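You operate a simulated robot arm through the tools that you are given. There is no shell and no other tool. Be economical: measure what you need, move in short steps, check, and stop when the job is done.

You are at the controls of a simulated two-armed robot. One attempt, no reset.

## Task
Bring the hoist down, lift the bar, load the black tray of white shoes and send it up.
Fine: DOWN button; yellow bar wide open, and lower it again before the UP button.
Where things are to end (x, y in the base frame): black tray within 6 cm of [55, -66].

Only the result counts: the job must be done as asked and must still hold three seconds after the hand-in. Knocking over, shifting, dropping, spilling or breaking anything else fails it.

## Robot
Two 7-joint arms with two-finger parallel grippers on one trunk, on a base that drives. Base frame: it is fixed to the floor where the robot stands at the start and does not move with it; the origin is under the middle of the robot, x ahead of it, y to its left, z up; the surface under the hand at the start is at about z = 59.4. Readings come in cm, degrees, newtons and seconds.
The left shoulder is at the start at [11, 16.9, 151], the right one opposite. With the tool pointing down near the work surface each hand reaches from about 10 to 52 cm from the robot's upright axis, wherever it stands, measured 20 degrees to its own side. Places, roughly: black tray [-75, -125, 75]; deck of the hoist platform [50, -60, 270]; down button [70, 0, 100]; shoe [-75, -125, 75]; up button [60, 0, 100]; yellow bar [20, -50, 100]. Payload 1.57 kg a hand.
The TCP of each hand is the grasp point between the finger pads, 3 cm short of the fingertips. In the tool frame z runs along the fingers and y along their closing line. Largest opening 8 cm; finger width 1.7, thickness 1.2; the body of the gripper, 4 by 8.2 cm, starts 8 cm behind the TCP.
Orientation is told as [roll, pitch, yaw] about the base's x, y, z axes, in that order, counted from this pose: with the fingers straight down and closing along the base's y, the tool's x points along the base's -x, its y along +y and its z along -z.

## Interface
- The arms move only by the tool play_rows. It takes "left_rows", "right_rows" or both (then of equal length, played together; a hand with none holds still); each is a list of rows, each a list of 6 numbers: the shift along the tool's x, y, z in units of 100 mm (1.0 is 100 mm), then the turn, a rotation vector about the tool's x, y, z in units of 90 degrees (1.0 is 90 degrees). In form: [[x, y, z, wx, wy, wz], ...]. A call has 1 to 20 rows; each row is the pose to reach, as a shift and turn from the pose commanded when the call began, along the tool's axes at that moment. "left_gripper" and "right_gripper" are, for a hand that has rows, the opening, from 0 (shut) to 1 (fully open), set as the call begins (left out, the last holds). A call with a number of a shift or a turn outside -1 to 1 is refused whole. Rows are played at 5 a second. More than 5 cm and 8.6 degrees between two rows, or a gripper value outside its range, and nothing of the call is played. Where a pose cannot be reached the arm comes as near as it can. A force on the tool above 40 N (or 10 N above the force at the start of the call, whichever is more), or a blocked arm, ends the call early, and 0.2 s more pass. Each finger travels about 7.2 cm/s and halts on what it meets, pressing with about 43 N; the grip force reading is that of the motor and also rises with nothing between the fingers. The clock runs only during rows and for 0.2 s after the last one: add rows that repeat a pose to give the fingers time. It gives the time, the measured TCP pose, the force on the tool (base axes), the opening and the grip force at its end, in the units of the frame above (readings bear some noise), with the torque about the TCP (base axes, N m) and any sound that the robot's microphone picked up.
- Cameras (640 x 400 px; columns grow to the right, rows downward): "scene" is now at [12.44, -6.16, 168.69]; the picture's right is [-0.82, -0.57, 0.00], its down [-0.46, 0.65, -0.61] and it looks along [0.35, -0.50, -0.79] (base axes); focal length 276 px, centre (320, 200). "left" rides on the left gripper at [7.2, 0.7, -12.2] in its tool frame; the picture's right is [-0.09, 1.00, 0.00], its down [-0.84, -0.08, -0.54] and it looks along [-0.54, -0.05, 0.84] (tool axes); focal length 238 px, centre (320, 200). "right" rides on the right gripper at [7.2, -0.7, -12.2] in its tool frame; the picture's right is [0.09, 1.00, 0.00], its down [-0.84, 0.08, -0.54] and it looks along [-0.54, 0.05, 0.84] (tool axes); focal length 238 px, centre (320, 200). There is no depth. A picture from a camera that has moved, and an enlarged one, comes with that camera's place and axes in the base frame and with its lens.
- camera(camera): a new picture of that camera. The clock stands still meanwhile.
- slide_trunk(by): slides the trunk up (or, below 0, down) by that many cm; the arms and the scene camera ride with it, the base frame stays. It gives what a move gives, with no picture.
- steer(legs): drives the robot by 1 to 6 legs, each [ahead, left, turn to the left] in cm, cm and degrees, along the robot's own axes; the way and the turn of a leg run together, so that a leg with both is an arc; at most 150 cm and 180 degrees a leg. The arms and the cameras ride along, it lands a little off, and it stops where it bumps. It gives what a move gives.
- aim_head(pan, tilt): turns the head with the scene camera to pan (to the left, within 86 degrees either way) and tilt (down, from -29 to 69), counted from straight ahead of the robot. It gives what a move gives.
- close_up(camera, box): a new picture of the part [left, top, right, bottom] of that camera's present view, enlarged. The clock stands still meanwhile.
- job_done(): hands the job in; it is judged then, once.

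Go step by step. Nothing tells you exact positions but the pictures and the camera data: compare them with the known pose of the tool, close in by small moves and look again before you grip or let go. The budget is 120 turns and 92 pictures, counting those below and the enlarged ones. Unless the task says otherwise, let go and move clear before handing in.

The tools are called after "Emit:" as a command line: name --argument value ..., lists and objects as JSON in quotes. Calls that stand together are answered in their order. play_rows: Moves the arms, as the interface text tells. Its arguments: {"type":"object","properties":{"left_rows":{"type":"array"},"left_gripper":{"type":"number"},"right_rows":{"type":"array"},"right_gripper":{"type":"number"}},"required":[]} The other tools are called the same way: slide_trunk (by) slides the trunk up or down; steer (legs) drives the base; aim_head (pan, tilt) turns the head that bears the scene camera; camera (camera) takes a picture; close_up (camera, box) takes an enlarged picture of a part of a camera's view; job_done () hands the job in.

At the start:

```text
t: 0.0
left_ee_pos: [42.95, -6.54, 100.08]
left_orientation: [0.1, 0.0, 0.0]
left_wrist_force: [-0.1, -0.2, -0.2]
left_torque: [-0.06, -0.05, -0.02]
left_gripper_width: 8.01
left_gripper_force: 0.0
right_ee_pos: [42.8, -55.52, 99.9]
right_orientation: [-0.1, -0.1, 0.1]
right_wrist_force: [0.4, 0.2, 0.5]
right_torque: [0.0, -0.02, 0.0]
right_gripper_width: 7.99
right_gripper_force: 0.0
trunk travel left (down, up): [-82.4, 6.6]
robot x, y, heading: [0.07, 0.32, -0.1]
head pan, tilt: [-55.0, 52.6]
```

scene: 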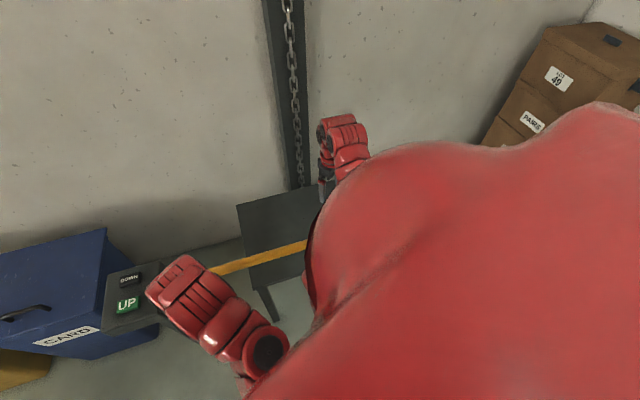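
right: 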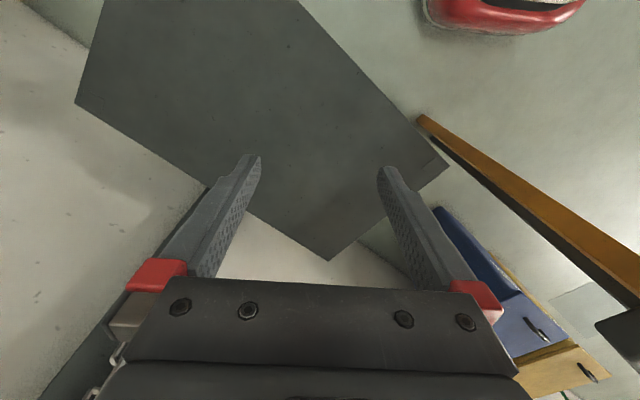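
left: 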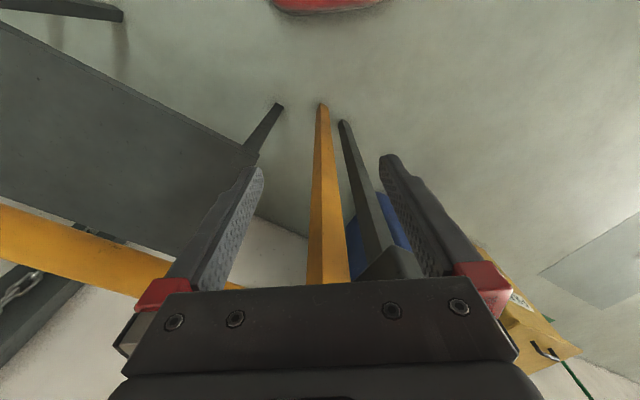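

I see the button box ahead-left, a yellow bar across the hoist bay, and the hoist chain on the wall. I look around before moving anything.

Emit:
aim_head --pan -10 --tilt 45

Emit:
camera --camera "scene"

Emit:
aim_head --pan -50 --tilt -25

Emit:
camera --camera "scene"

```text
t: 1.1
left_ee_pos: [43.05, -6.37, 99.97]
left_orientation: [0.0, 0.0, 0.0]
left_wrist_force: [0.0, 0.1, 0.7]
left_torque: [-0.05, 0.02, 0.01]
left_gripper_width: 8.01
left_gripper_force: 0.1
right_ee_pos: [42.77, -55.59, 99.9]
right_orientation: [-0.1, 0.0, 0.0]
right_wrist_force: [0.4, -1.0, -0.6]
right_torque: [-0.01, 0.0, 0.03]
right_gripper_width: 8.01
right_gripper_force: 0.0
trunk travel left (down, up): [-82.4, 6.6]
robot x, y, heading: [-0.2, -0.3, -0.1]
head pan, tilt: [-10.0, 45.0]
```

```text
88 pictures are left
camera scene: at [16.18, -1.48, 169.72], right [-0.17, -0.98, 0.0], down [-0.7, 0.12, -0.71], along [0.7, -0.12, -0.71], focal length 276 px, centre (320, 200)
```

scene: 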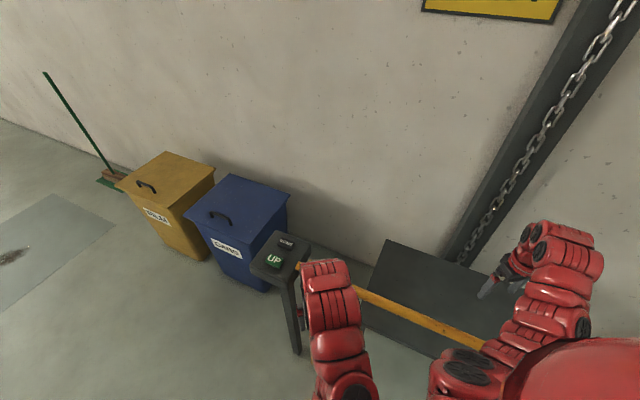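

```text
t: 2.5
left_ee_pos: [43.04, -6.46, 99.91]
left_orientation: [0.0, 0.0, 0.1]
left_wrist_force: [0.4, -0.1, 0.4]
left_torque: [-0.03, 0.02, -0.01]
left_gripper_width: 7.98
left_gripper_force: 0.1
right_ee_pos: [42.54, -55.46, 99.95]
right_orientation: [0.1, 0.0, 0.0]
right_wrist_force: [0.0, -0.8, -0.3]
right_torque: [-0.01, 0.0, 0.06]
right_gripper_width: 8.0
right_gripper_force: 0.0
trunk travel left (down, up): [-82.4, 6.6]
robot x, y, heading: [-0.05, 0.04, 0.1]
head pan, tilt: [-50.0, -25.0]
```

```text
87 pictures are left
camera scene: at [12.74, -5.5, 180.39], right [-0.77, -0.64, 0.0], down [0.27, -0.32, -0.91], along [0.58, -0.69, 0.42], focal length 276 px, centre (320, 200)
```

scene: 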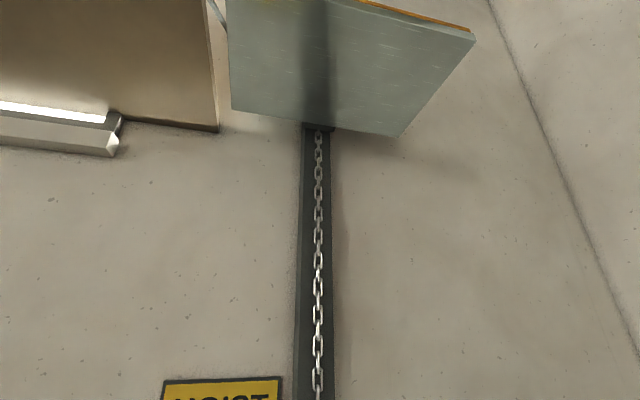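

The platform overhead spans roughly the area around (56,-66), and my right hand is under it, beyond the bar (bar at z≈100 running from about (60,-8) to (20,-55)). I lift the right hand above the bar, then look down at the bar's ends.

Emit:
play_rows --right_rows '[[0, 0, -0.4, 0, 0, 0], [0, 0, -0.8, 0, 0, 0], [0, 0, -1, 0, 0, 0]]'

Emit:
play_rows --right_rows '[[0, 0, -0.4, 0, 0, 0], [0, 0, -0.8, 0, 0, 0], [0, 0, -1, 0, 0, 0]]'

Emit:
aim_head --pan -70 --tilt 35

Emit:
camera --camera "scene"

Emit:
camera --camera "right"

```text
t: 3.3
left_ee_pos: [42.95, -6.39, 99.91]
left_orientation: [-0.1, 0.0, 0.1]
left_wrist_force: [0.3, 0.1, -0.4]
left_torque: [-0.02, 0.01, 0.01]
left_gripper_width: 8.0
left_gripper_force: 0.0
right_ee_pos: [43.91, -57.11, 105.72]
right_orientation: [0.0, 0.0, 0.0]
right_wrist_force: [-0.1, 0.2, -0.1]
right_torque: [-0.03, -0.01, 0.03]
right_gripper_width: 7.99
right_gripper_force: 0.1
right hand out of reach, approached as far as the arm can: row 1, 2, 3
trunk travel left (down, up): [-82.4, 6.6]
robot x, y, heading: [0.1, -0.24, 0.0]
head pan, tilt: [-50.0, -25.0]
```

```text
t: 4.1
left_ee_pos: [43.01, -6.31, 99.95]
left_orientation: [0.0, 0.0, 0.1]
left_wrist_force: [-0.2, -0.1, -0.3]
left_torque: [-0.01, 0.03, -0.02]
left_gripper_width: 8.0
left_gripper_force: 0.0
right_ee_pos: [44.65, -57.81, 109.13]
right_orientation: [0.1, 0.1, 0.1]
right_wrist_force: [-0.3, 0.0, 0.5]
right_torque: [-0.01, 0.02, 0.02]
right_gripper_width: 8.02
right_gripper_force: 0.0
right hand out of reach, approached as far as the arm can: row 1, 2, 3
trunk travel left (down, up): [-82.4, 6.6]
robot x, y, heading: [-0.22, 0.33, 0.3]
head pan, tilt: [-50.0, -25.0]
```

```text
t: 5.4
left_ee_pos: [42.98, -6.42, 99.94]
left_orientation: [0.0, 0.0, -0.1]
left_wrist_force: [0.0, -0.2, 0.2]
left_torque: [0.02, 0.01, -0.02]
left_gripper_width: 7.98
left_gripper_force: 0.1
right_ee_pos: [44.63, -57.83, 108.85]
right_orientation: [0.1, 0.1, 0.1]
right_wrist_force: [0.0, 0.2, 0.4]
right_torque: [0.01, -0.01, 0.01]
right_gripper_width: 8.0
right_gripper_force: 0.1
trunk travel left (down, up): [-82.4, 6.6]
robot x, y, heading: [0.17, -0.05, -0.1]
head pan, tilt: [-70.0, 35.0]
```

```text
86 pictures are left
camera scene: at [11.19, -8.34, 171.21], right [-0.94, -0.34, 0.0], down [-0.2, 0.54, -0.82], along [0.28, -0.77, -0.57], focal length 276 px, centre (320, 200)
```

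scene: 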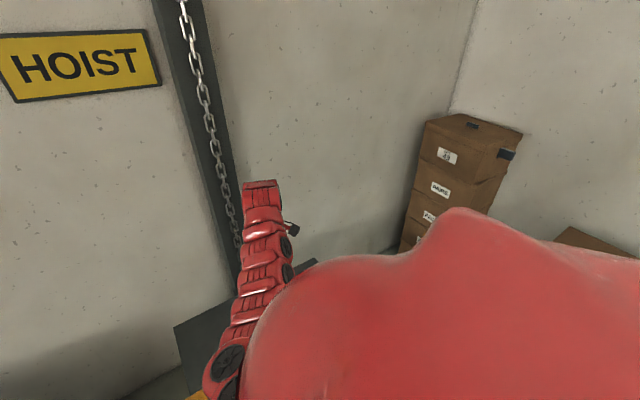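

```text
85 pictures are left
camera right: at [37.59, -58.39, 121.12], right [-0.09, 1.0, 0.0], down [0.84, 0.08, 0.54], along [0.54, 0.05, -0.84], focal length 238 px, centre (320, 200)
```

right: 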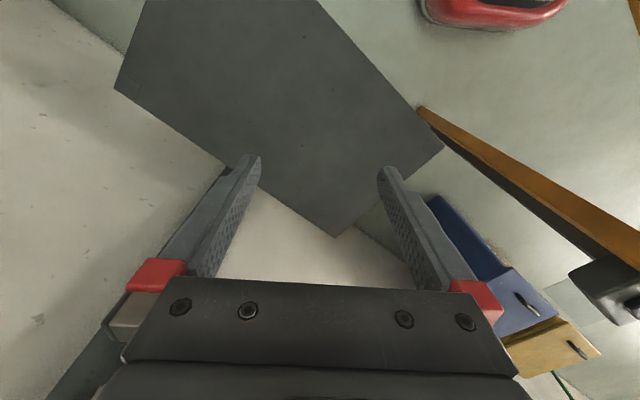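

The right arm was near its reach limit. I raise the trunk and pull the right hand back over the bar toward the body, rising.

Emit:
slide_trunk --by 6

Emit:
play_rows --right_rows '[[0.4, 0, -0.1, 0, 0, 0], [0.8, 0, -0.3, 0, 0, 0], [1, 0.2, -0.5, 0, 0, 0], [1, 0.5, -0.9, 0, 0, 0]]'

Emit:
play_rows --right_rows '[[0.4, 0.1, 0, 0, 0, 0], [0.8, 0.2, 0, 0, 0, 0], [1, 0.4, 0, 0, 0, 0]]'

Emit:
camera --camera "right"

```text
t: 6.4
left_ee_pos: [43.08, -6.46, 105.98]
left_orientation: [0.0, -0.1, 0.0]
left_wrist_force: [0.0, 0.4, -0.1]
left_torque: [0.02, 0.02, 0.01]
left_gripper_width: 8.02
left_gripper_force: 0.0
right_ee_pos: [44.65, -57.85, 114.87]
right_orientation: [0.1, 0.1, 0.0]
right_wrist_force: [0.4, -0.8, -0.3]
right_torque: [0.0, 0.02, 0.03]
right_gripper_width: 8.02
right_gripper_force: 0.1
trunk travel left (down, up): [-88.4, 0.6]
robot x, y, heading: [-0.22, 0.14, -0.1]
head pan, tilt: [-70.0, 35.0]
```

```text
t: 7.4
left_ee_pos: [43.09, -6.49, 106.06]
left_orientation: [0.0, 0.0, 0.0]
left_wrist_force: [-0.4, 0.3, -0.3]
left_torque: [0.03, 0.02, 0.02]
left_gripper_width: 8.0
left_gripper_force: 0.0
right_ee_pos: [44.7, -57.87, 114.99]
right_orientation: [0.2, 0.0, 0.1]
right_wrist_force: [0.0, 0.2, 0.1]
right_torque: [0.03, 0.02, 0.0]
right_gripper_width: 8.01
right_gripper_force: 0.1
right hand out of reach, approached as far as the arm can: row 1, 2, 3, 4
trunk travel left (down, up): [-88.4, 0.6]
robot x, y, heading: [0.15, 0.16, -0.2]
head pan, tilt: [-70.0, 35.0]
```

```text
t: 8.2
left_ee_pos: [43.03, -6.51, 105.93]
left_orientation: [-0.1, 0.1, 0.1]
left_wrist_force: [0.8, -0.5, -0.4]
left_torque: [-0.01, -0.03, 0.01]
left_gripper_width: 7.99
left_gripper_force: 0.0
right_ee_pos: [43.84, -58.35, 114.61]
right_orientation: [0.1, 0.1, 0.0]
right_wrist_force: [0.0, -0.5, 0.0]
right_torque: [-0.02, -0.02, -0.02]
right_gripper_width: 8.03
right_gripper_force: 0.1
right hand out of reach, approached as far as the arm can: row 1, 2, 3
trunk travel left (down, up): [-88.4, 0.6]
robot x, y, heading: [0.22, -0.08, -0.0]
head pan, tilt: [-70.0, 35.0]
```

```text
84 pictures are left
camera right: at [36.78, -58.92, 126.73], right [-0.09, 1.0, 0.0], down [0.84, 0.08, 0.54], along [0.54, 0.05, -0.84], focal length 238 px, centre (320, 200)
```

right: 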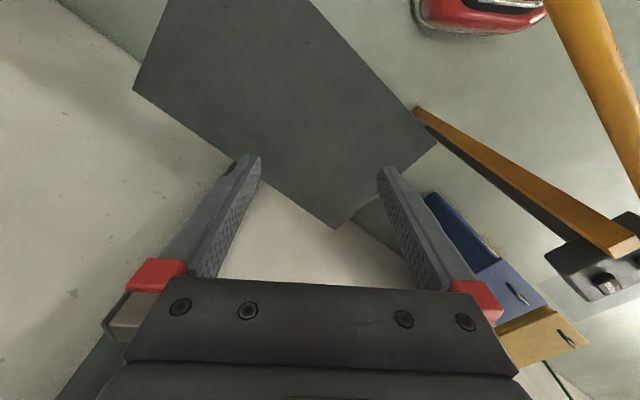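

The wrist can't fold higher there, but the fingertips (z≈112) now clear the bar (~100). I back the base up so the right hand leaves the hoist bay.

Emit:
steer --legs '[[-35, 0, 0]]'

Emit:
aim_head --pan -40 --tilt 35

Emit:
camera --camera "scene"

Emit:
camera --camera "right"

```text
t: 10.5
left_ee_pos: [8.85, -6.54, 105.92]
left_orientation: [0.1, 0.0, -0.2]
left_wrist_force: [0.3, -0.1, 0.6]
left_torque: [0.02, -0.01, -0.02]
left_gripper_width: 8.01
left_gripper_force: 0.1
right_ee_pos: [9.45, -58.46, 114.48]
right_orientation: [0.2, 0.1, -0.2]
right_wrist_force: [0.2, 0.3, -0.2]
right_torque: [-0.03, 0.0, 0.03]
right_gripper_width: 8.0
right_gripper_force: 0.0
trunk travel left (down, up): [-88.4, 0.6]
robot x, y, heading: [-33.9, -0.16, -0.1]
head pan, tilt: [-70.0, 35.0]
```

```text
t: 11.4
left_ee_pos: [8.93, -6.59, 106.01]
left_orientation: [0.0, 0.1, -0.2]
left_wrist_force: [-0.5, 0.2, -0.3]
left_torque: [-0.02, 0.02, 0.0]
left_gripper_width: 8.01
left_gripper_force: 0.1
right_ee_pos: [9.45, -58.45, 114.57]
right_orientation: [0.2, 0.2, -0.2]
right_wrist_force: [-0.1, -0.1, -0.3]
right_torque: [0.06, 0.02, 0.01]
right_gripper_width: 8.0
right_gripper_force: 0.2
trunk travel left (down, up): [-88.4, 0.6]
robot x, y, heading: [-34.4, 0.19, 0.1]
head pan, tilt: [-40.0, 35.0]
```

```text
83 pictures are left
camera scene: at [-19.21, -5.72, 177.2], right [-0.65, -0.76, 0.0], down [-0.44, 0.37, -0.82], along [0.62, -0.53, -0.57], focal length 276 px, centre (320, 200)
```

scene: 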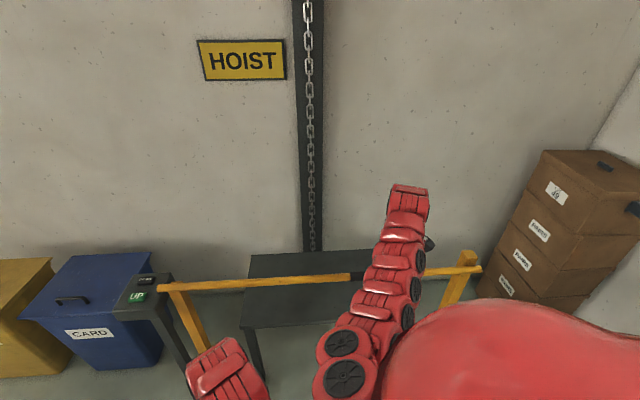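

```text
82 pictures are left
camera right: at [2.47, -58.97, 126.72], right [-0.09, 1.0, 0.0], down [0.84, 0.07, 0.54], along [0.54, 0.05, -0.84], focal length 238 px, centre (320, 200)
```

right: 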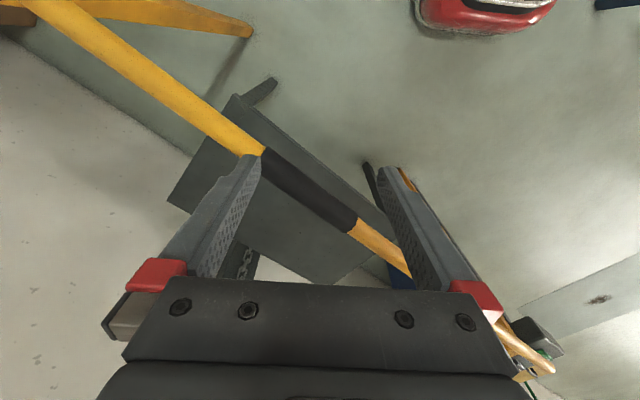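

The bar has a black grip near (19,-58,100), spanning posts at about (60,-8) and (1,-84). I zoom in on the two ends to find the hinge.

Emit:
close_up --camera "scene" --box '[100, 240, 260, 340]'

Emit:
close_up --camera "scene" --box '[400, 220, 560, 320]'

```text
4.00 times, centred on (180, 290) of scene
camera zoom: at [-19.21, -5.72, 177.2], right [-0.65, -0.76, 0.0], down [-0.44, 0.37, -0.82], along [0.62, -0.53, -0.57], focal length 1105 px, centre (880, -160)
```

zoom: 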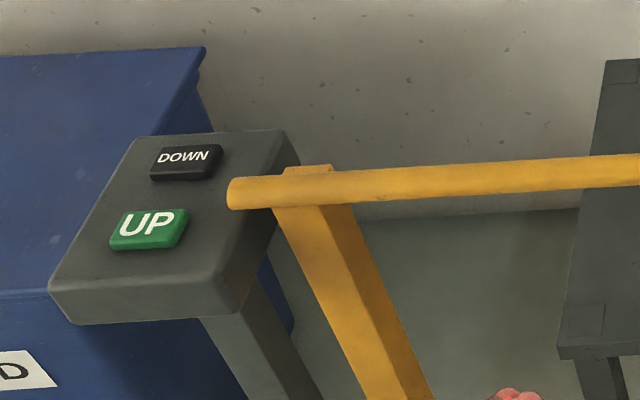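

```text
4.00 times, centred on (480, 270) of scene
camera zoom: at [-19.21, -5.72, 177.2], right [-0.65, -0.76, 0.0], down [-0.44, 0.37, -0.82], along [0.62, -0.53, -0.57], focal length 1105 px, centre (-320, -80)
```

zoom: 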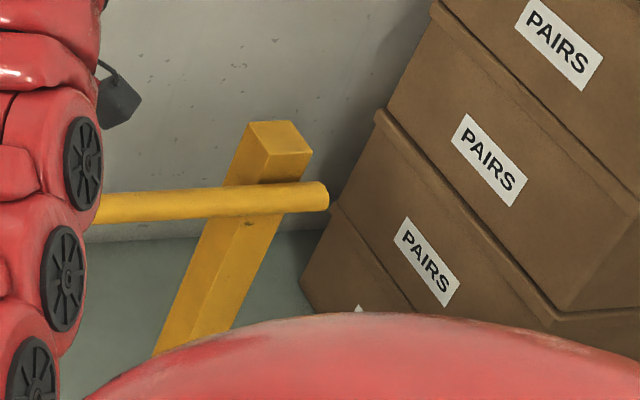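

The right post rises above the bar (likely the hinge), the left end just rests in a cradle. Next I tuck the right hand in on the robot's side before using the left hand on DOWN.

Emit:
play_rows --right_rows '[[0.3, 0.1, 0.2, 0, 0, 0], [0.6, 0.4, 0.4, 0, 0, 0], [0.9, 0.7, 0.6, 0, 0, 0], [1, 1, 0.8, 0, 0, 0]]'

Emit:
play_rows --right_rows '[[0.1, 0.4, 0.1, 0, 0, 0], [0.2, 0.8, 0.2, 0, 0, 0], [0.3, 1, 0.2, 0, 0, 0]]'

Emit:
camera --camera "scene"

```text
t: 12.4
left_ee_pos: [8.79, -6.47, 105.89]
left_orientation: [0.0, 0.0, -0.2]
left_wrist_force: [-1.2, -0.1, 0.6]
left_torque: [0.0, -0.06, 0.01]
left_gripper_width: 7.99
left_gripper_force: 0.1
right_ee_pos: [-0.4, -48.39, 106.81]
right_orientation: [0.2, 0.2, -0.2]
right_wrist_force: [0.4, 0.3, 0.0]
right_torque: [-0.02, -0.02, -0.02]
right_gripper_width: 8.02
right_gripper_force: 0.0
right hand out of reach, approached as far as the arm can: row 1, 2, 3
trunk travel left (down, up): [-88.4, 0.6]
robot x, y, heading: [-34.17, 0.01, -0.0]
head pan, tilt: [-40.0, 35.0]
```

```text
t: 13.2
left_ee_pos: [8.78, -6.62, 105.98]
left_orientation: [0.0, 0.0, -0.2]
left_wrist_force: [-0.2, -0.2, -0.7]
left_torque: [-0.03, -0.02, -0.02]
left_gripper_width: 8.03
left_gripper_force: 0.0
right_ee_pos: [-3.49, -38.26, 104.76]
right_orientation: [0.2, 0.2, -0.1]
right_wrist_force: [0.1, -0.2, 0.1]
right_torque: [0.01, -0.01, 0.01]
right_gripper_width: 7.98
right_gripper_force: 0.1
trunk travel left (down, up): [-88.4, 0.6]
robot x, y, heading: [-34.15, 0.21, -0.4]
head pan, tilt: [-40.0, 35.0]
```

```text
79 pictures are left
camera scene: at [-19.27, -5.73, 177.21], right [-0.65, -0.76, 0.0], down [-0.44, 0.37, -0.82], along [0.63, -0.53, -0.57], focal length 276 px, centre (320, 200)
```

scene: 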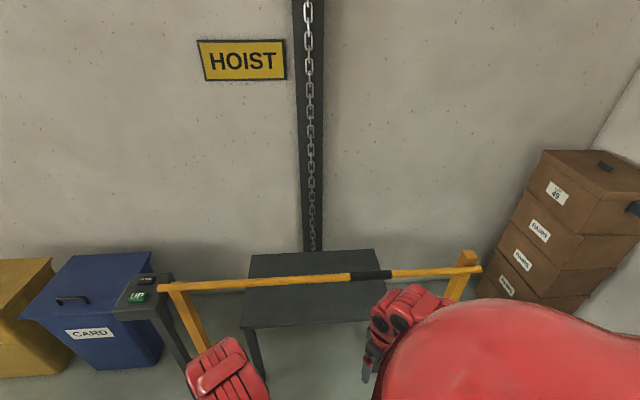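

The way is clear to use the right hand for the buttons with the robot shifted left. I bring the right hand in a bit more, and move left then ahead, stopping short of the box to look.

Emit:
play_rows --right_rows '[[0, 0.4, -0.1, 0, 0, 0], [0, 0.8, -0.2, 0, 0, 0], [0, 1, -0.3, 0, 0, 0]]' --left_rows '[[0.4, -0.2, 0, 0, 0, 0], [0.8, -0.4, 0, 0, 0, 0], [1, -0.6, 0, 0, 0, 0]]'

Emit:
steer --legs '[[0, 28, 0], [40, 0, 0]]'

Emit:
camera --camera "scene"

Emit:
camera --camera "right"

```text
t: 14.0
left_ee_pos: [-1.17, -12.46, 105.91]
left_orientation: [0.0, -0.1, -0.1]
left_wrist_force: [0.3, -1.4, -1.0]
left_torque: [0.02, -0.02, 0.0]
left_gripper_width: 8.0
left_gripper_force: 0.0
right_ee_pos: [-0.01, -35.02, 107.47]
right_orientation: [0.2, 0.2, -0.2]
right_wrist_force: [0.3, -0.1, -0.4]
right_torque: [0.0, -0.04, -0.03]
right_gripper_width: 8.0
right_gripper_force: 0.1
right hand out of reach, approached as far as the arm can: row 1, 2, 3
trunk travel left (down, up): [-88.4, 0.6]
robot x, y, heading: [-34.34, -0.07, -0.3]
head pan, tilt: [-40.0, 35.0]
```

```text
t: 18.0
left_ee_pos: [38.97, 14.51, 105.82]
left_orientation: [0.0, 0.0, -0.6]
left_wrist_force: [-0.4, -0.4, 0.5]
left_torque: [0.0, -0.03, -0.01]
left_gripper_width: 8.0
left_gripper_force: 0.1
right_ee_pos: [40.05, -8.06, 107.54]
right_orientation: [0.3, 0.2, -0.6]
right_wrist_force: [0.3, 0.2, 0.3]
right_torque: [-0.01, 0.0, -0.03]
right_gripper_width: 8.01
right_gripper_force: 0.1
trunk travel left (down, up): [-88.4, 0.6]
robot x, y, heading: [6.1, 27.31, -0.7]
head pan, tilt: [-40.0, 35.0]
```

```text
78 pictures are left
camera scene: at [20.87, 21.38, 177.22], right [-0.65, -0.76, 0.0], down [-0.43, 0.37, -0.82], along [0.62, -0.53, -0.57], focal length 276 px, centre (320, 200)
```

scene: 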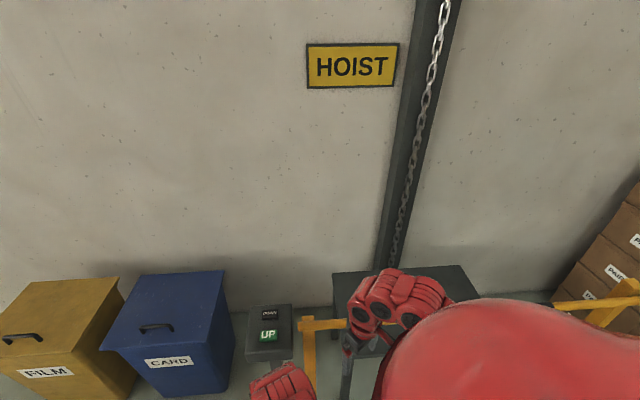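

```text
77 pictures are left
camera right: at [33.01, -8.53, 119.71], right [-0.08, 1.0, 0.0], down [0.84, 0.07, 0.54], along [0.54, 0.05, -0.84], focal length 238 px, centre (320, 200)
```

right: 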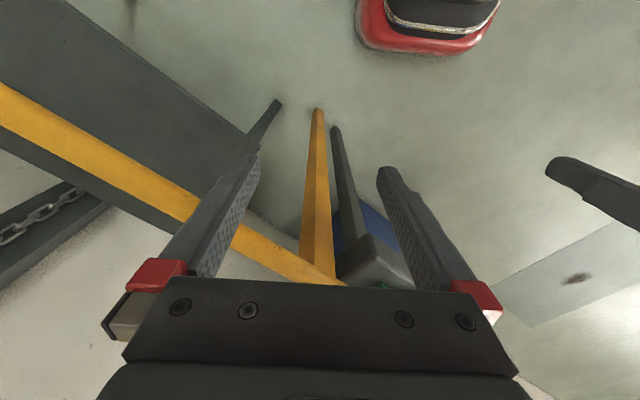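

By triangulation DOWN is at about (71.8, 0, 95.5) and UP at (65.7, 4.1, 95.5). I shut the right fingers, shift both hands left, and drive a bit closer.

Emit:
play_rows --right_rows '[[0, 0.3, 0, 0, 0, 0], [0, 0.6, 0, 0, 0, 0], [0, 1.0, 0, 0, 0, 0]]' --left_rows '[[0, 0.4, 0, 0, 0, 0], [0, 0.8, 0, 0, 0, 0], [0, 1, 0, 0, 0, 0]]' --right_gripper 0

Emit:
play_rows --left_rows '[[0, 0.4, 0, 0, 0, 0], [0, 0.8, 0, 0, 0, 0]]'

Emit:
steer --legs '[[22, -2, 0.7]]'

Emit:
camera --camera "right"

Emit:
camera --camera "scene"

```text
t: 18.8
left_ee_pos: [38.99, 24.64, 106.04]
left_orientation: [0.4, 0.3, -0.8]
left_wrist_force: [0.0, -0.4, 0.7]
left_torque: [0.01, -0.04, 0.05]
left_gripper_width: 8.0
left_gripper_force: 0.1
right_ee_pos: [42.56, -4.64, 108.98]
right_orientation: [0.4, 0.7, -0.5]
right_wrist_force: [0.4, -0.4, -0.1]
right_torque: [0.01, -0.03, 0.01]
right_gripper_width: 0.0
right_gripper_force: 18.8
right hand out of reach, approached as far as the arm can: row 1, 2, 3
trunk travel left (down, up): [-88.4, 0.6]
robot x, y, heading: [5.9, 27.29, -0.4]
head pan, tilt: [-40.0, 35.0]
```

```text
t: 19.4
left_ee_pos: [38.94, 24.54, 106.05]
left_orientation: [0.4, 0.1, -0.7]
left_wrist_force: [0.8, -1.0, 0.6]
left_torque: [0.05, -0.01, -0.03]
left_gripper_width: 7.99
left_gripper_force: 0.0
left hand out of reach, approached as far as the arm can: row 1, 2
right_ee_pos: [42.51, -4.72, 109.04]
right_orientation: [0.4, 0.7, -0.5]
right_wrist_force: [-0.3, 0.5, 1.2]
right_torque: [0.01, 0.01, -0.01]
right_gripper_width: 0.01
right_gripper_force: 20.9
trunk travel left (down, up): [-88.4, 0.6]
robot x, y, heading: [6.6, 27.69, -0.4]
head pan, tilt: [-40.0, 35.0]
```

```text
t: 21.1
left_ee_pos: [60.29, 22.85, 105.96]
left_orientation: [0.3, 0.3, -0.1]
left_wrist_force: [-0.6, -0.2, -0.3]
left_torque: [0.0, 0.0, -0.01]
left_gripper_width: 8.01
left_gripper_force: 0.1
right_ee_pos: [64.1, -6.41, 109.1]
right_orientation: [0.3, 0.5, 0.1]
right_wrist_force: [0.3, -0.7, -0.3]
right_torque: [0.01, -0.03, -0.02]
right_gripper_width: 0.0
right_gripper_force: 21.5
trunk travel left (down, up): [-88.4, 0.6]
robot x, y, heading: [27.39, 25.02, 0.0]
head pan, tilt: [-40.0, 35.0]
```

```text
76 pictures are left
camera right: at [57.1, -7.0, 121.35], right [-0.09, 1.0, 0.01], down [0.84, 0.08, 0.53], along [0.53, 0.06, -0.84], focal length 238 px, centre (320, 200)
```

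right: 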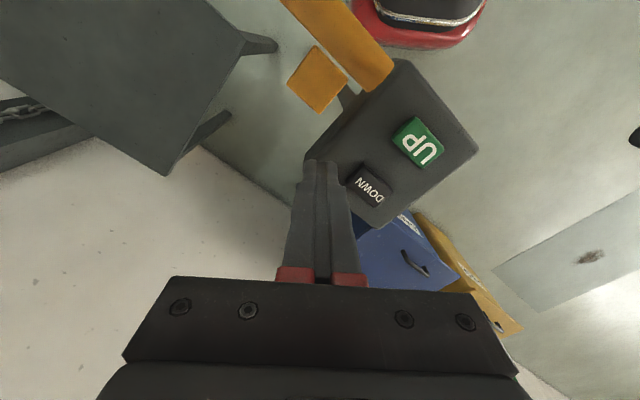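

```text
75 pictures are left
camera scene: at [42.18, 19.44, 177.22], right [-0.64, -0.77, 0.0], down [-0.44, 0.37, -0.82], along [0.63, -0.53, -0.57], focal length 276 px, centre (320, 200)
```

scene: 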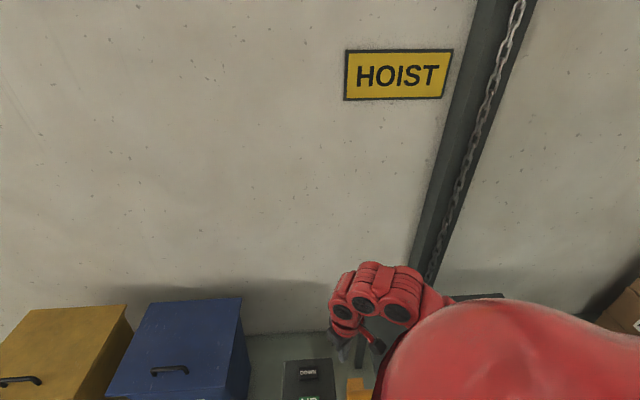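

Right camera confirms DOWN at about (71.2, 0.4). I move the closed fingertips above it.

Emit:
play_rows --right_rows '[[-0.35, 0.1, 0, 0, 0, 0], [-0.6, 0.35, 0.1, 0, 0, 0], [-0.71, 0.6, 0.35, 0, 0, 0], [-0.71, 0.68, 0.65, 0, 0, 0], [-0.71, 0.68, 0.7, 0, 0, 0]]'

Emit:
camera --camera "right"

```text
t: 22.3
left_ee_pos: [60.28, 22.79, 106.04]
left_orientation: [0.3, 0.3, -0.1]
left_wrist_force: [0.7, -0.7, -0.2]
left_torque: [0.02, 0.0, 0.0]
left_gripper_width: 7.99
left_gripper_force: 0.0
right_ee_pos: [71.37, 0.61, 101.93]
right_orientation: [0.3, 0.6, 0.2]
right_wrist_force: [1.5, 0.1, 0.2]
right_torque: [-0.03, 0.02, -0.02]
right_gripper_width: 0.0
right_gripper_force: 21.5
right hand out of reach, approached as far as the arm can: row 1
trunk travel left (down, up): [-88.4, 0.6]
robot x, y, heading: [27.49, 25.04, 0.1]
head pan, tilt: [-40.0, 35.0]
```

```text
74 pictures are left
camera right: at [64.37, -0.03, 114.24], right [-0.09, 1.0, 0.01], down [0.84, 0.08, 0.53], along [0.53, 0.06, -0.85], focal length 238 px, centre (320, 200)
```

right: 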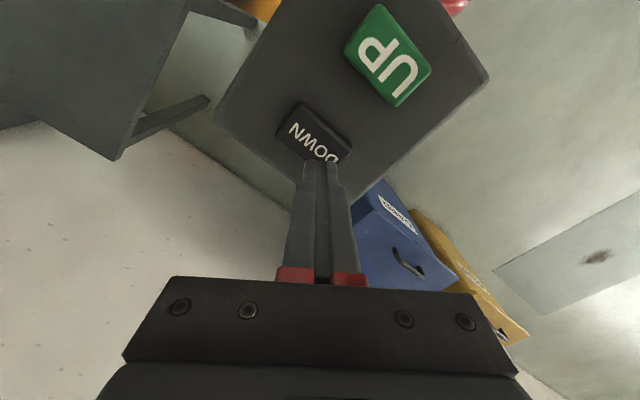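

The button is around x≈69.6, y≈0.2. I shift slightly and press down in small steps.

Emit:
play_rows --right_rows '[[0.17, -0.04, 0, 0, 0, 0], [0.17, -0.04, 0.1, 0, 0, 0], [0.17, -0.04, 0.2, 0, 0, 0], [0.17, -0.04, 0.28, 0, 0, 0]]'

Emit:
camera --camera "right"

```text
t: 23.3
left_ee_pos: [60.2, 22.94, 106.09]
left_orientation: [0.2, 0.2, -0.1]
left_wrist_force: [-0.2, 0.4, 0.4]
left_torque: [0.01, 0.0, -0.01]
left_gripper_width: 8.0
left_gripper_force: 0.1
right_ee_pos: [69.55, 0.19, 99.64]
right_orientation: [0.2, 0.3, 0.3]
right_wrist_force: [9.3, -3.1, 34.1]
right_torque: [-0.05, -0.35, -0.15]
right_gripper_width: 0.0
right_gripper_force: 21.4
trunk travel left (down, up): [-88.4, 0.6]
robot x, y, heading: [27.44, 25.25, 0.1]
head pan, tilt: [-40.0, 35.0]
heard: click
```

```text
73 pictures are left
camera right: at [62.42, -0.48, 111.73], right [-0.09, 1.0, 0.0], down [0.84, 0.08, 0.54], along [0.54, 0.06, -0.84], focal length 238 px, centre (320, 200)
```

right: 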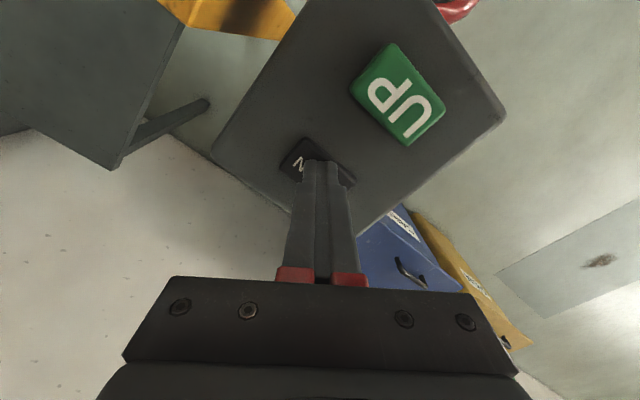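

It clicked. I lift off and check whether the platform is coming.

Emit:
play_rows --right_rows '[[0, 0, -0.3, 0, 0, 0], [0, 0, -0.6, 0, 0, 0], [0, 0, -0.6, 0, 0, 0], [0, 0, -0.6, 0, 0, 0], [0, 0, -0.6, 0, 0, 0]]'

Emit:
aim_head --pan -60 --tilt 5

Emit:
camera --camera "scene"

```text
t: 24.5
left_ee_pos: [60.16, 22.84, 106.04]
left_orientation: [0.3, 0.2, -0.1]
left_wrist_force: [0.1, -0.5, -0.2]
left_torque: [0.02, -0.01, 0.01]
left_gripper_width: 7.99
left_gripper_force: 0.1
right_ee_pos: [69.45, 0.11, 105.3]
right_orientation: [0.4, 0.7, 0.1]
right_wrist_force: [-0.6, 0.2, -0.4]
right_torque: [0.02, -0.02, -0.04]
right_gripper_width: 0.0
right_gripper_force: 21.1
trunk travel left (down, up): [-88.4, 0.6]
robot x, y, heading: [27.43, 24.92, 0.0]
head pan, tilt: [-40.0, 35.0]
```

```text
t: 25.4
left_ee_pos: [60.27, 22.8, 106.0]
left_orientation: [0.3, 0.3, -0.1]
left_wrist_force: [0.1, -1.1, 0.5]
left_torque: [-0.02, 0.02, 0.02]
left_gripper_width: 8.0
left_gripper_force: 0.1
right_ee_pos: [69.49, 0.03, 105.29]
right_orientation: [0.3, 0.5, 0.1]
right_wrist_force: [1.2, -0.4, -0.4]
right_torque: [-0.02, -0.04, 0.01]
right_gripper_width: 0.0
right_gripper_force: 21.2
trunk travel left (down, up): [-88.4, 0.6]
robot x, y, heading: [27.76, 25.2, 0.1]
head pan, tilt: [-60.0, 5.0]
```

```text
72 pictures are left
camera scene: at [40.17, 17.14, 182.02], right [-0.87, -0.5, 0.0], down [-0.04, 0.08, -1.0], along [0.5, -0.86, -0.09], focal length 276 px, centre (320, 200)
```

scene: 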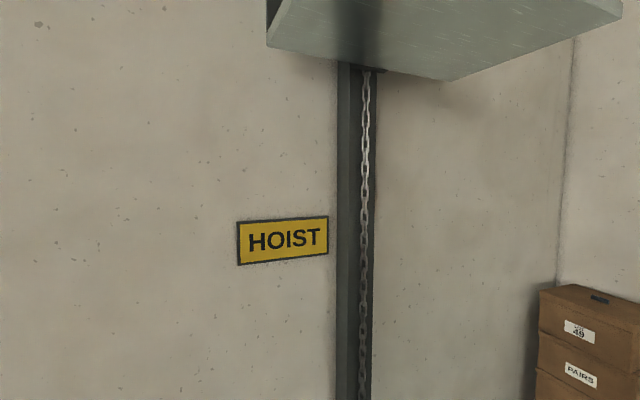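

The platform is descending. I back off from the box clear of everything and watch it settle.

Emit:
steer --legs '[[-50, 0, 0]]'

Emit:
aim_head --pan -40 --tilt 28

Emit:
camera --camera "scene"

```text
t: 28.4
left_ee_pos: [9.53, 22.83, 105.96]
left_orientation: [0.3, 0.4, -0.1]
left_wrist_force: [-0.1, 0.0, -0.1]
left_torque: [0.0, -0.02, 0.01]
left_gripper_width: 7.98
left_gripper_force: 0.0
right_ee_pos: [18.65, 0.06, 105.31]
right_orientation: [0.5, 0.6, 0.1]
right_wrist_force: [0.0, -0.6, 0.6]
right_torque: [0.05, 0.0, 0.01]
right_gripper_width: 0.0
right_gripper_force: 21.1
trunk travel left (down, up): [-88.4, 0.6]
robot x, y, heading: [-23.41, 25.01, 0.2]
head pan, tilt: [-60.0, 5.0]
```

```text
t: 29.3
left_ee_pos: [9.36, 22.7, 106.02]
left_orientation: [0.3, 0.1, 0.0]
left_wrist_force: [-0.5, 0.5, 0.0]
left_torque: [0.01, 0.0, -0.03]
left_gripper_width: 8.02
left_gripper_force: 0.1
right_ee_pos: [18.66, -0.07, 105.3]
right_orientation: [0.4, 0.7, 0.1]
right_wrist_force: [0.0, -0.6, 0.4]
right_torque: [0.0, -0.02, 0.02]
right_gripper_width: 0.0
right_gripper_force: 21.1
trunk travel left (down, up): [-88.4, 0.6]
robot x, y, heading: [-23.54, 24.96, 0.1]
head pan, tilt: [-40.0, 28.0]
```

```text
71 pictures are left
camera scene: at [-8.29, 19.17, 178.31], right [-0.64, -0.77, 0.0], down [-0.36, 0.3, -0.88], along [0.68, -0.57, -0.47], focal length 276 px, centre (320, 200)
```

scene: 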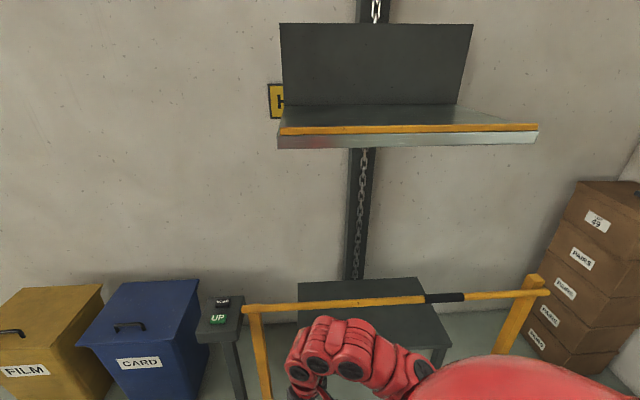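

The platform is descending fine; the bar's grip triangulates to (17.9,-60,101.3), bar running (58.7,-2.8) to (-4,-92.7). I reorient the right hand to point forward and move the left hand out to its side.

Emit:
play_rows --right_rows '[[0, 0, 0, 0, -0.09, 0], [0, 0, 0, 0, -0.18, 0], [0, 0, 0, 0, -0.27, 0], [0, 0, 0, 0, -0.36, 0], [0, 0, 0, 0, -0.45, 0], [0, 0, 0, 0, -0.54, 0], [0, 0, 0, 0, -0.63, 0], [0, 0, 0, 0, -0.72, 0], [0, 0, 0, 0, -0.81, 0], [0, 0, 0, 0, -0.9, 0], [0, 0, 0, 0, -0.99, 0]]' --left_rows '[[0, 0.1, 0.3, 0, 0, 0], [0, 0.3, 0.5, 0, 0, 0], [0, 0.6, 0.8, 0, 0, 0], [0, 0.9, 1, 0, 0, 0], [0, 1, 1, 0, 0, 0], [0, 1, 1, 0, 0, 0], [0, 1, 1, 0, 0, 0], [0, 1, 1, 0, 0, 0], [0, 1, 1, 0, 0, 0], [0, 1, 1, 0, 0, 0], [0, 1, 1, 0, 0, 0]]'

```text
t: 31.7
left_ee_pos: [9.38, 32.83, 96.02]
left_orientation: [0.4, 0.4, -0.1]
left_wrist_force: [-0.1, -1.5, 0.0]
left_torque: [0.02, -0.01, 0.0]
left_gripper_width: 7.98
left_gripper_force: 0.0
right_ee_pos: [12.75, 9.2, 96.33]
right_orientation: [-21.0, -62.2, 52.9]
right_wrist_force: [0.8, 0.3, -0.1]
right_torque: [0.0, -0.02, 0.04]
right_gripper_width: 0.03
right_gripper_force: 21.3
right hand out of reach, approached as far as the arm can: row 2, 3, 4, 5, 6, 7, 8
trunk travel left (down, up): [-88.4, 0.6]
robot x, y, heading: [-23.42, 25.13, 0.1]
head pan, tilt: [-40.0, 28.0]
stopped in row 11 (right hand): the arm was blocked; the commanded pose is now the measured one
```

The right arm twisted and was blocked. I look at where the hand and arms are.

Emit:
aim_head --pan -10 --tilt 60

Emit:
camera --camera "scene"

```text
t: 32.7
left_ee_pos: [9.41, 32.69, 95.99]
left_orientation: [0.4, 0.2, -0.2]
left_wrist_force: [0.6, 0.0, -0.2]
left_torque: [0.0, -0.02, -0.02]
left_gripper_width: 8.0
left_gripper_force: 0.2
right_ee_pos: [12.67, 9.15, 96.53]
right_orientation: [-20.9, -62.3, 52.8]
right_wrist_force: [-0.1, -0.1, -0.9]
right_torque: [0.01, -0.01, -0.01]
right_gripper_width: 0.0
right_gripper_force: 21.3
trunk travel left (down, up): [-88.4, 0.6]
robot x, y, heading: [-23.14, 25.03, 0.1]
head pan, tilt: [-10.0, 60.0]
```

```text
70 pictures are left
camera scene: at [-8.72, 23.88, 173.77], right [-0.17, -0.98, 0.0], down [-0.85, 0.15, -0.5], along [0.49, -0.09, -0.87], focal length 276 px, centre (320, 200)
```

scene: 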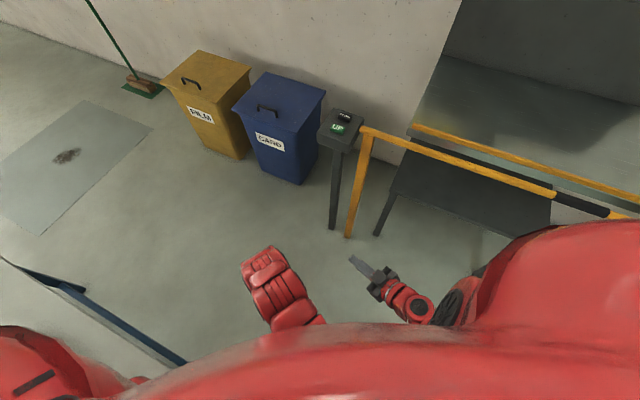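

The wrist got too close to the body. I extend the hand forward first, then turn it to point ahead with vertical closing.

Emit:
play_rows --right_rows '[[-0.16, -0.2, 0.24, 0, 0, 0], [-0.33, -0.4, 0.48, 0, 0, 0], [-0.5, -0.6, 0.72, 0, 0, 0], [-0.66, -0.83, 0.97, 0, 0, 0]]'

Emit:
play_rows --right_rows '[[0, 0, 0, 0.045, 0.007, -0.077], [0, 0, 0, 0.09, 0.014, -0.154], [0, 0, 0, 0.135, 0.022, -0.231], [0, 0, 0, 0.18, 0.029, -0.308], [0, 0, 0, 0.225, 0.037, -0.385], [0, 0, 0, 0.271, 0.044, -0.463], [0, 0, 0, 0.316, 0.051, -0.54], [0, 0, 0, 0.361, 0.058, -0.617], [0, 0, 0, 0.406, 0.066, -0.694], [0, 0, 0, 0.451, 0.073, -0.771]]'

```text
t: 33.7
left_ee_pos: [9.51, 32.75, 95.91]
left_orientation: [0.4, 0.5, -0.1]
left_wrist_force: [0.0, -0.4, 0.0]
left_torque: [0.01, 0.03, 0.01]
left_gripper_width: 8.0
left_gripper_force: 0.0
right_ee_pos: [26.9, 9.2, 99.56]
right_orientation: [-20.1, -62.4, 51.9]
right_wrist_force: [0.1, -0.3, -0.3]
right_torque: [0.01, -0.01, 0.02]
right_gripper_width: 0.01
right_gripper_force: 21.7
trunk travel left (down, up): [-88.4, 0.6]
robot x, y, heading: [-23.14, 25.13, 0.1]
head pan, tilt: [-10.0, 60.0]
```

```text
t: 35.9
left_ee_pos: [9.39, 32.73, 95.97]
left_orientation: [0.4, 0.4, -0.3]
left_wrist_force: [0.0, 0.0, -0.5]
left_torque: [0.02, -0.04, 0.01]
left_gripper_width: 8.0
left_gripper_force: 0.0
right_ee_pos: [26.73, 9.05, 99.58]
right_orientation: [-90.2, -0.3, 89.7]
right_wrist_force: [-0.4, 0.6, -0.3]
right_torque: [0.01, -0.01, 0.01]
right_gripper_width: 0.01
right_gripper_force: 21.7
trunk travel left (down, up): [-88.4, 0.6]
robot x, y, heading: [-23.39, 25.12, 0.0]
head pan, tilt: [-10.0, 60.0]
```

The hand now points ahead with vertical closing. I rehearse the lifting arc in free air to see whether it is within reach.

Emit:
play_rows --right_rows '[[0.034, -0.479, 0, 0, 0, 0.09], [0.135, -0.949, 0, 0, 0, 0.18]]'

Emit:
play_rows --right_rows '[[0.034, -0.479, 0, 0, 0, 0.09], [0.135, -0.949, 0, 0, 0, 0.18]]'

Emit:
play_rows --right_rows '[[0.034, -0.479, 0, 0, 0, 0.09], [0.135, -0.949, 0, 0, 0, 0.18]]'

Emit:
play_rows --right_rows '[[0.034, -0.479, 0, 0, 0, 0.09], [0.135, -0.949, 0, 0, 0, 0.18]]'

Emit:
play_rows --right_rows '[[0.034, -0.479, 0, 0, 0, 0.09], [0.135, -0.949, 0, 0, 0, 0.18]]'

```text
t: 36.5
left_ee_pos: [9.46, 32.74, 95.94]
left_orientation: [0.3, 0.3, -0.2]
left_wrist_force: [-0.6, 0.2, -0.9]
left_torque: [0.0, 0.04, -0.02]
left_gripper_width: 7.99
left_gripper_force: 0.0
right_ee_pos: [27.13, 7.52, 109.08]
right_orientation: [-90.0, -16.6, 89.7]
right_wrist_force: [-0.4, -0.1, -0.1]
right_torque: [0.0, 0.01, -0.01]
right_gripper_width: 0.0
right_gripper_force: 21.0
trunk travel left (down, up): [-88.4, 0.6]
robot x, y, heading: [-23.57, 24.79, -0.0]
head pan, tilt: [-10.0, 60.0]
```

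```text
t: 37.1
left_ee_pos: [9.53, 32.64, 96.06]
left_orientation: [0.5, 0.3, -0.3]
left_wrist_force: [1.0, 0.7, -0.2]
left_torque: [0.01, 0.01, 0.01]
left_gripper_width: 8.03
left_gripper_force: 0.1
right_ee_pos: [26.84, 3.25, 117.72]
right_orientation: [-89.9, -33.0, 89.6]
right_wrist_force: [1.5, -0.7, -0.6]
right_torque: [-0.01, 0.01, 0.01]
right_gripper_width: 0.0
right_gripper_force: 21.1
trunk travel left (down, up): [-88.4, 0.6]
robot x, y, heading: [-23.62, 24.99, 0.0]
head pan, tilt: [-10.0, 60.0]
```

```text
t: 37.7
left_ee_pos: [9.48, 32.65, 96.0]
left_orientation: [0.4, 0.4, -0.1]
left_wrist_force: [0.0, -0.1, -0.4]
left_torque: [0.01, 0.06, 0.02]
left_gripper_width: 8.0
left_gripper_force: 0.1
right_ee_pos: [28.08, -4.89, 121.67]
right_orientation: [-90.1, -48.8, 90.0]
right_wrist_force: [-0.5, -0.8, -0.7]
right_torque: [0.0, -0.04, 0.09]
right_gripper_width: 0.02
right_gripper_force: 21.8
right hand out of reach, approached as far as the arm can: row 1, 2
trunk travel left (down, up): [-88.4, 0.6]
robot x, y, heading: [-23.56, 24.76, -0.2]
head pan, tilt: [-10.0, 60.0]
```

```text
t: 38.3
left_ee_pos: [9.43, 32.63, 96.01]
left_orientation: [0.5, 0.5, -0.2]
left_wrist_force: [-0.4, -0.8, -0.1]
left_torque: [0.04, 0.04, -0.01]
left_gripper_width: 8.02
left_gripper_force: 0.0
right_ee_pos: [27.85, -12.98, 126.48]
right_orientation: [-90.1, -65.4, 89.8]
right_wrist_force: [0.2, -0.7, -1.6]
right_torque: [-0.01, -0.01, 0.02]
right_gripper_width: 0.01
right_gripper_force: 21.0
trunk travel left (down, up): [-88.4, 0.6]
robot x, y, heading: [-23.57, 24.9, -0.0]
head pan, tilt: [-10.0, 60.0]
```

```text
t: 38.9
left_ee_pos: [9.51, 32.47, 95.97]
left_orientation: [0.4, 0.4, -0.3]
left_wrist_force: [0.1, 0.1, -0.1]
left_torque: [0.03, 0.03, 0.0]
left_gripper_width: 8.0
left_gripper_force: 0.0
right_ee_pos: [27.49, -21.89, 129.24]
right_orientation: [-90.6, -81.4, 90.2]
right_wrist_force: [-0.1, -0.2, -0.9]
right_torque: [0.02, 0.02, 0.03]
right_gripper_width: 0.0
right_gripper_force: 21.4
trunk travel left (down, up): [-88.4, 0.6]
robot x, y, heading: [-23.1, 25.2, 0.0]
head pan, tilt: [-10.0, 60.0]
```

The arc nearly works, with a limit midway because the arm is too folded. I rehearse it backward 8 cm farther out.

Emit:
play_rows --right_rows '[[0, 0, 0.4, 0, 0, 0], [0, -0.3, 0.8, 0, 0, 0]]'

Emit:
play_rows --right_rows '[[0.034, 0.479, 0, 0, 0, -0.09], [0.135, 0.949, 0, 0, 0, -0.18]]'

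Emit:
play_rows --right_rows '[[0.034, 0.479, 0, 0, 0, -0.09], [0.135, 0.949, 0, 0, 0, -0.18]]'

Emit:
play_rows --right_rows '[[0.034, 0.479, 0, 0, 0, -0.09], [0.135, 0.949, 0, 0, 0, -0.18]]'

Emit:
play_rows --right_rows '[[0.034, 0.479, 0, 0, 0, -0.09], [0.135, 0.949, 0, 0, 0, -0.18]]'

Emit:
play_rows --right_rows '[[0.034, 0.479, 0, 0, 0, -0.09], [0.135, 0.949, 0, 0, 0, -0.18]]'

```text
t: 39.5
left_ee_pos: [9.49, 32.46, 95.9]
left_orientation: [0.5, 0.4, -0.2]
left_wrist_force: [0.2, -0.4, 0.1]
left_torque: [0.03, 0.0, 0.0]
left_gripper_width: 8.01
left_gripper_force: 0.1
right_ee_pos: [35.19, -25.23, 129.27]
right_orientation: [-90.0, -81.5, 89.5]
right_wrist_force: [0.2, 0.0, -0.2]
right_torque: [0.0, -0.01, 0.02]
right_gripper_width: 0.03
right_gripper_force: 20.9
trunk travel left (down, up): [-88.4, 0.6]
robot x, y, heading: [-23.63, 25.31, -0.1]
head pan, tilt: [-10.0, 60.0]
```

```text
t: 40.1
left_ee_pos: [9.33, 32.77, 96.06]
left_orientation: [0.4, 0.3, -0.2]
left_wrist_force: [0.6, -0.4, -0.2]
left_torque: [0.02, 0.01, 0.01]
left_gripper_width: 8.01
left_gripper_force: 0.0
right_ee_pos: [35.35, -15.64, 127.04]
right_orientation: [-90.2, -65.1, 90.0]
right_wrist_force: [-0.2, -0.8, 0.1]
right_torque: [0.01, 0.02, 0.01]
right_gripper_width: 0.0
right_gripper_force: 21.1
trunk travel left (down, up): [-88.4, 0.6]
robot x, y, heading: [-23.25, 24.38, -0.0]
head pan, tilt: [-10.0, 60.0]
```

```text
t: 40.7
left_ee_pos: [9.39, 32.65, 96.01]
left_orientation: [0.5, 0.3, -0.2]
left_wrist_force: [-0.4, -0.3, 0.5]
left_torque: [-0.01, 0.0, -0.01]
left_gripper_width: 7.98
left_gripper_force: 0.0
right_ee_pos: [35.37, -7.35, 121.96]
right_orientation: [-90.4, -48.8, 89.9]
right_wrist_force: [0.2, 0.3, 0.6]
right_torque: [-0.01, 0.01, 0.0]
right_gripper_width: 0.0
right_gripper_force: 21.4
trunk travel left (down, up): [-88.4, 0.6]
robot x, y, heading: [-23.16, 25.51, 0.3]
head pan, tilt: [-10.0, 60.0]
```

```text
t: 41.3
left_ee_pos: [9.51, 32.9, 96.01]
left_orientation: [0.4, 0.3, -0.2]
left_wrist_force: [0.6, -0.1, -0.3]
left_torque: [0.0, 0.03, -0.03]
left_gripper_width: 8.03
left_gripper_force: 0.1
right_ee_pos: [35.61, -1.2, 114.31]
right_orientation: [-90.0, -32.7, 89.7]
right_wrist_force: [-0.6, 0.5, -0.2]
right_torque: [0.01, -0.01, 0.0]
right_gripper_width: 0.0
right_gripper_force: 20.6
trunk travel left (down, up): [-88.4, 0.6]
robot x, y, heading: [-23.4, 25.48, 0.1]
head pan, tilt: [-10.0, 60.0]
```

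```text
t: 41.9
left_ee_pos: [9.51, 32.82, 96.06]
left_orientation: [0.4, 0.4, -0.2]
left_wrist_force: [0.5, -0.4, 0.6]
left_torque: [0.01, 0.04, -0.01]
left_gripper_width: 8.02
left_gripper_force: 0.0
right_ee_pos: [35.5, 3.04, 105.85]
right_orientation: [-90.0, -16.5, 89.8]
right_wrist_force: [0.7, -0.4, -1.1]
right_torque: [0.01, -0.02, -0.01]
right_gripper_width: 0.01
right_gripper_force: 21.6
trunk travel left (down, up): [-88.4, 0.6]
robot x, y, heading: [-23.74, 25.01, 0.0]
head pan, tilt: [-10.0, 60.0]
```

```text
t: 42.5
left_ee_pos: [9.53, 32.8, 95.91]
left_orientation: [0.4, 0.5, -0.1]
left_wrist_force: [0.9, 0.4, 0.0]
left_torque: [-0.03, -0.02, -0.03]
left_gripper_width: 8.0
left_gripper_force: 0.1
right_ee_pos: [35.62, 4.55, 96.1]
right_orientation: [-90.0, -0.2, 89.7]
right_wrist_force: [-0.2, -0.1, -0.4]
right_torque: [0.0, -0.02, 0.01]
right_gripper_width: 0.0
right_gripper_force: 21.3
trunk travel left (down, up): [-88.4, 0.6]
robot x, y, heading: [-23.23, 25.13, 0.0]
head pan, tilt: [-10.0, 60.0]
```

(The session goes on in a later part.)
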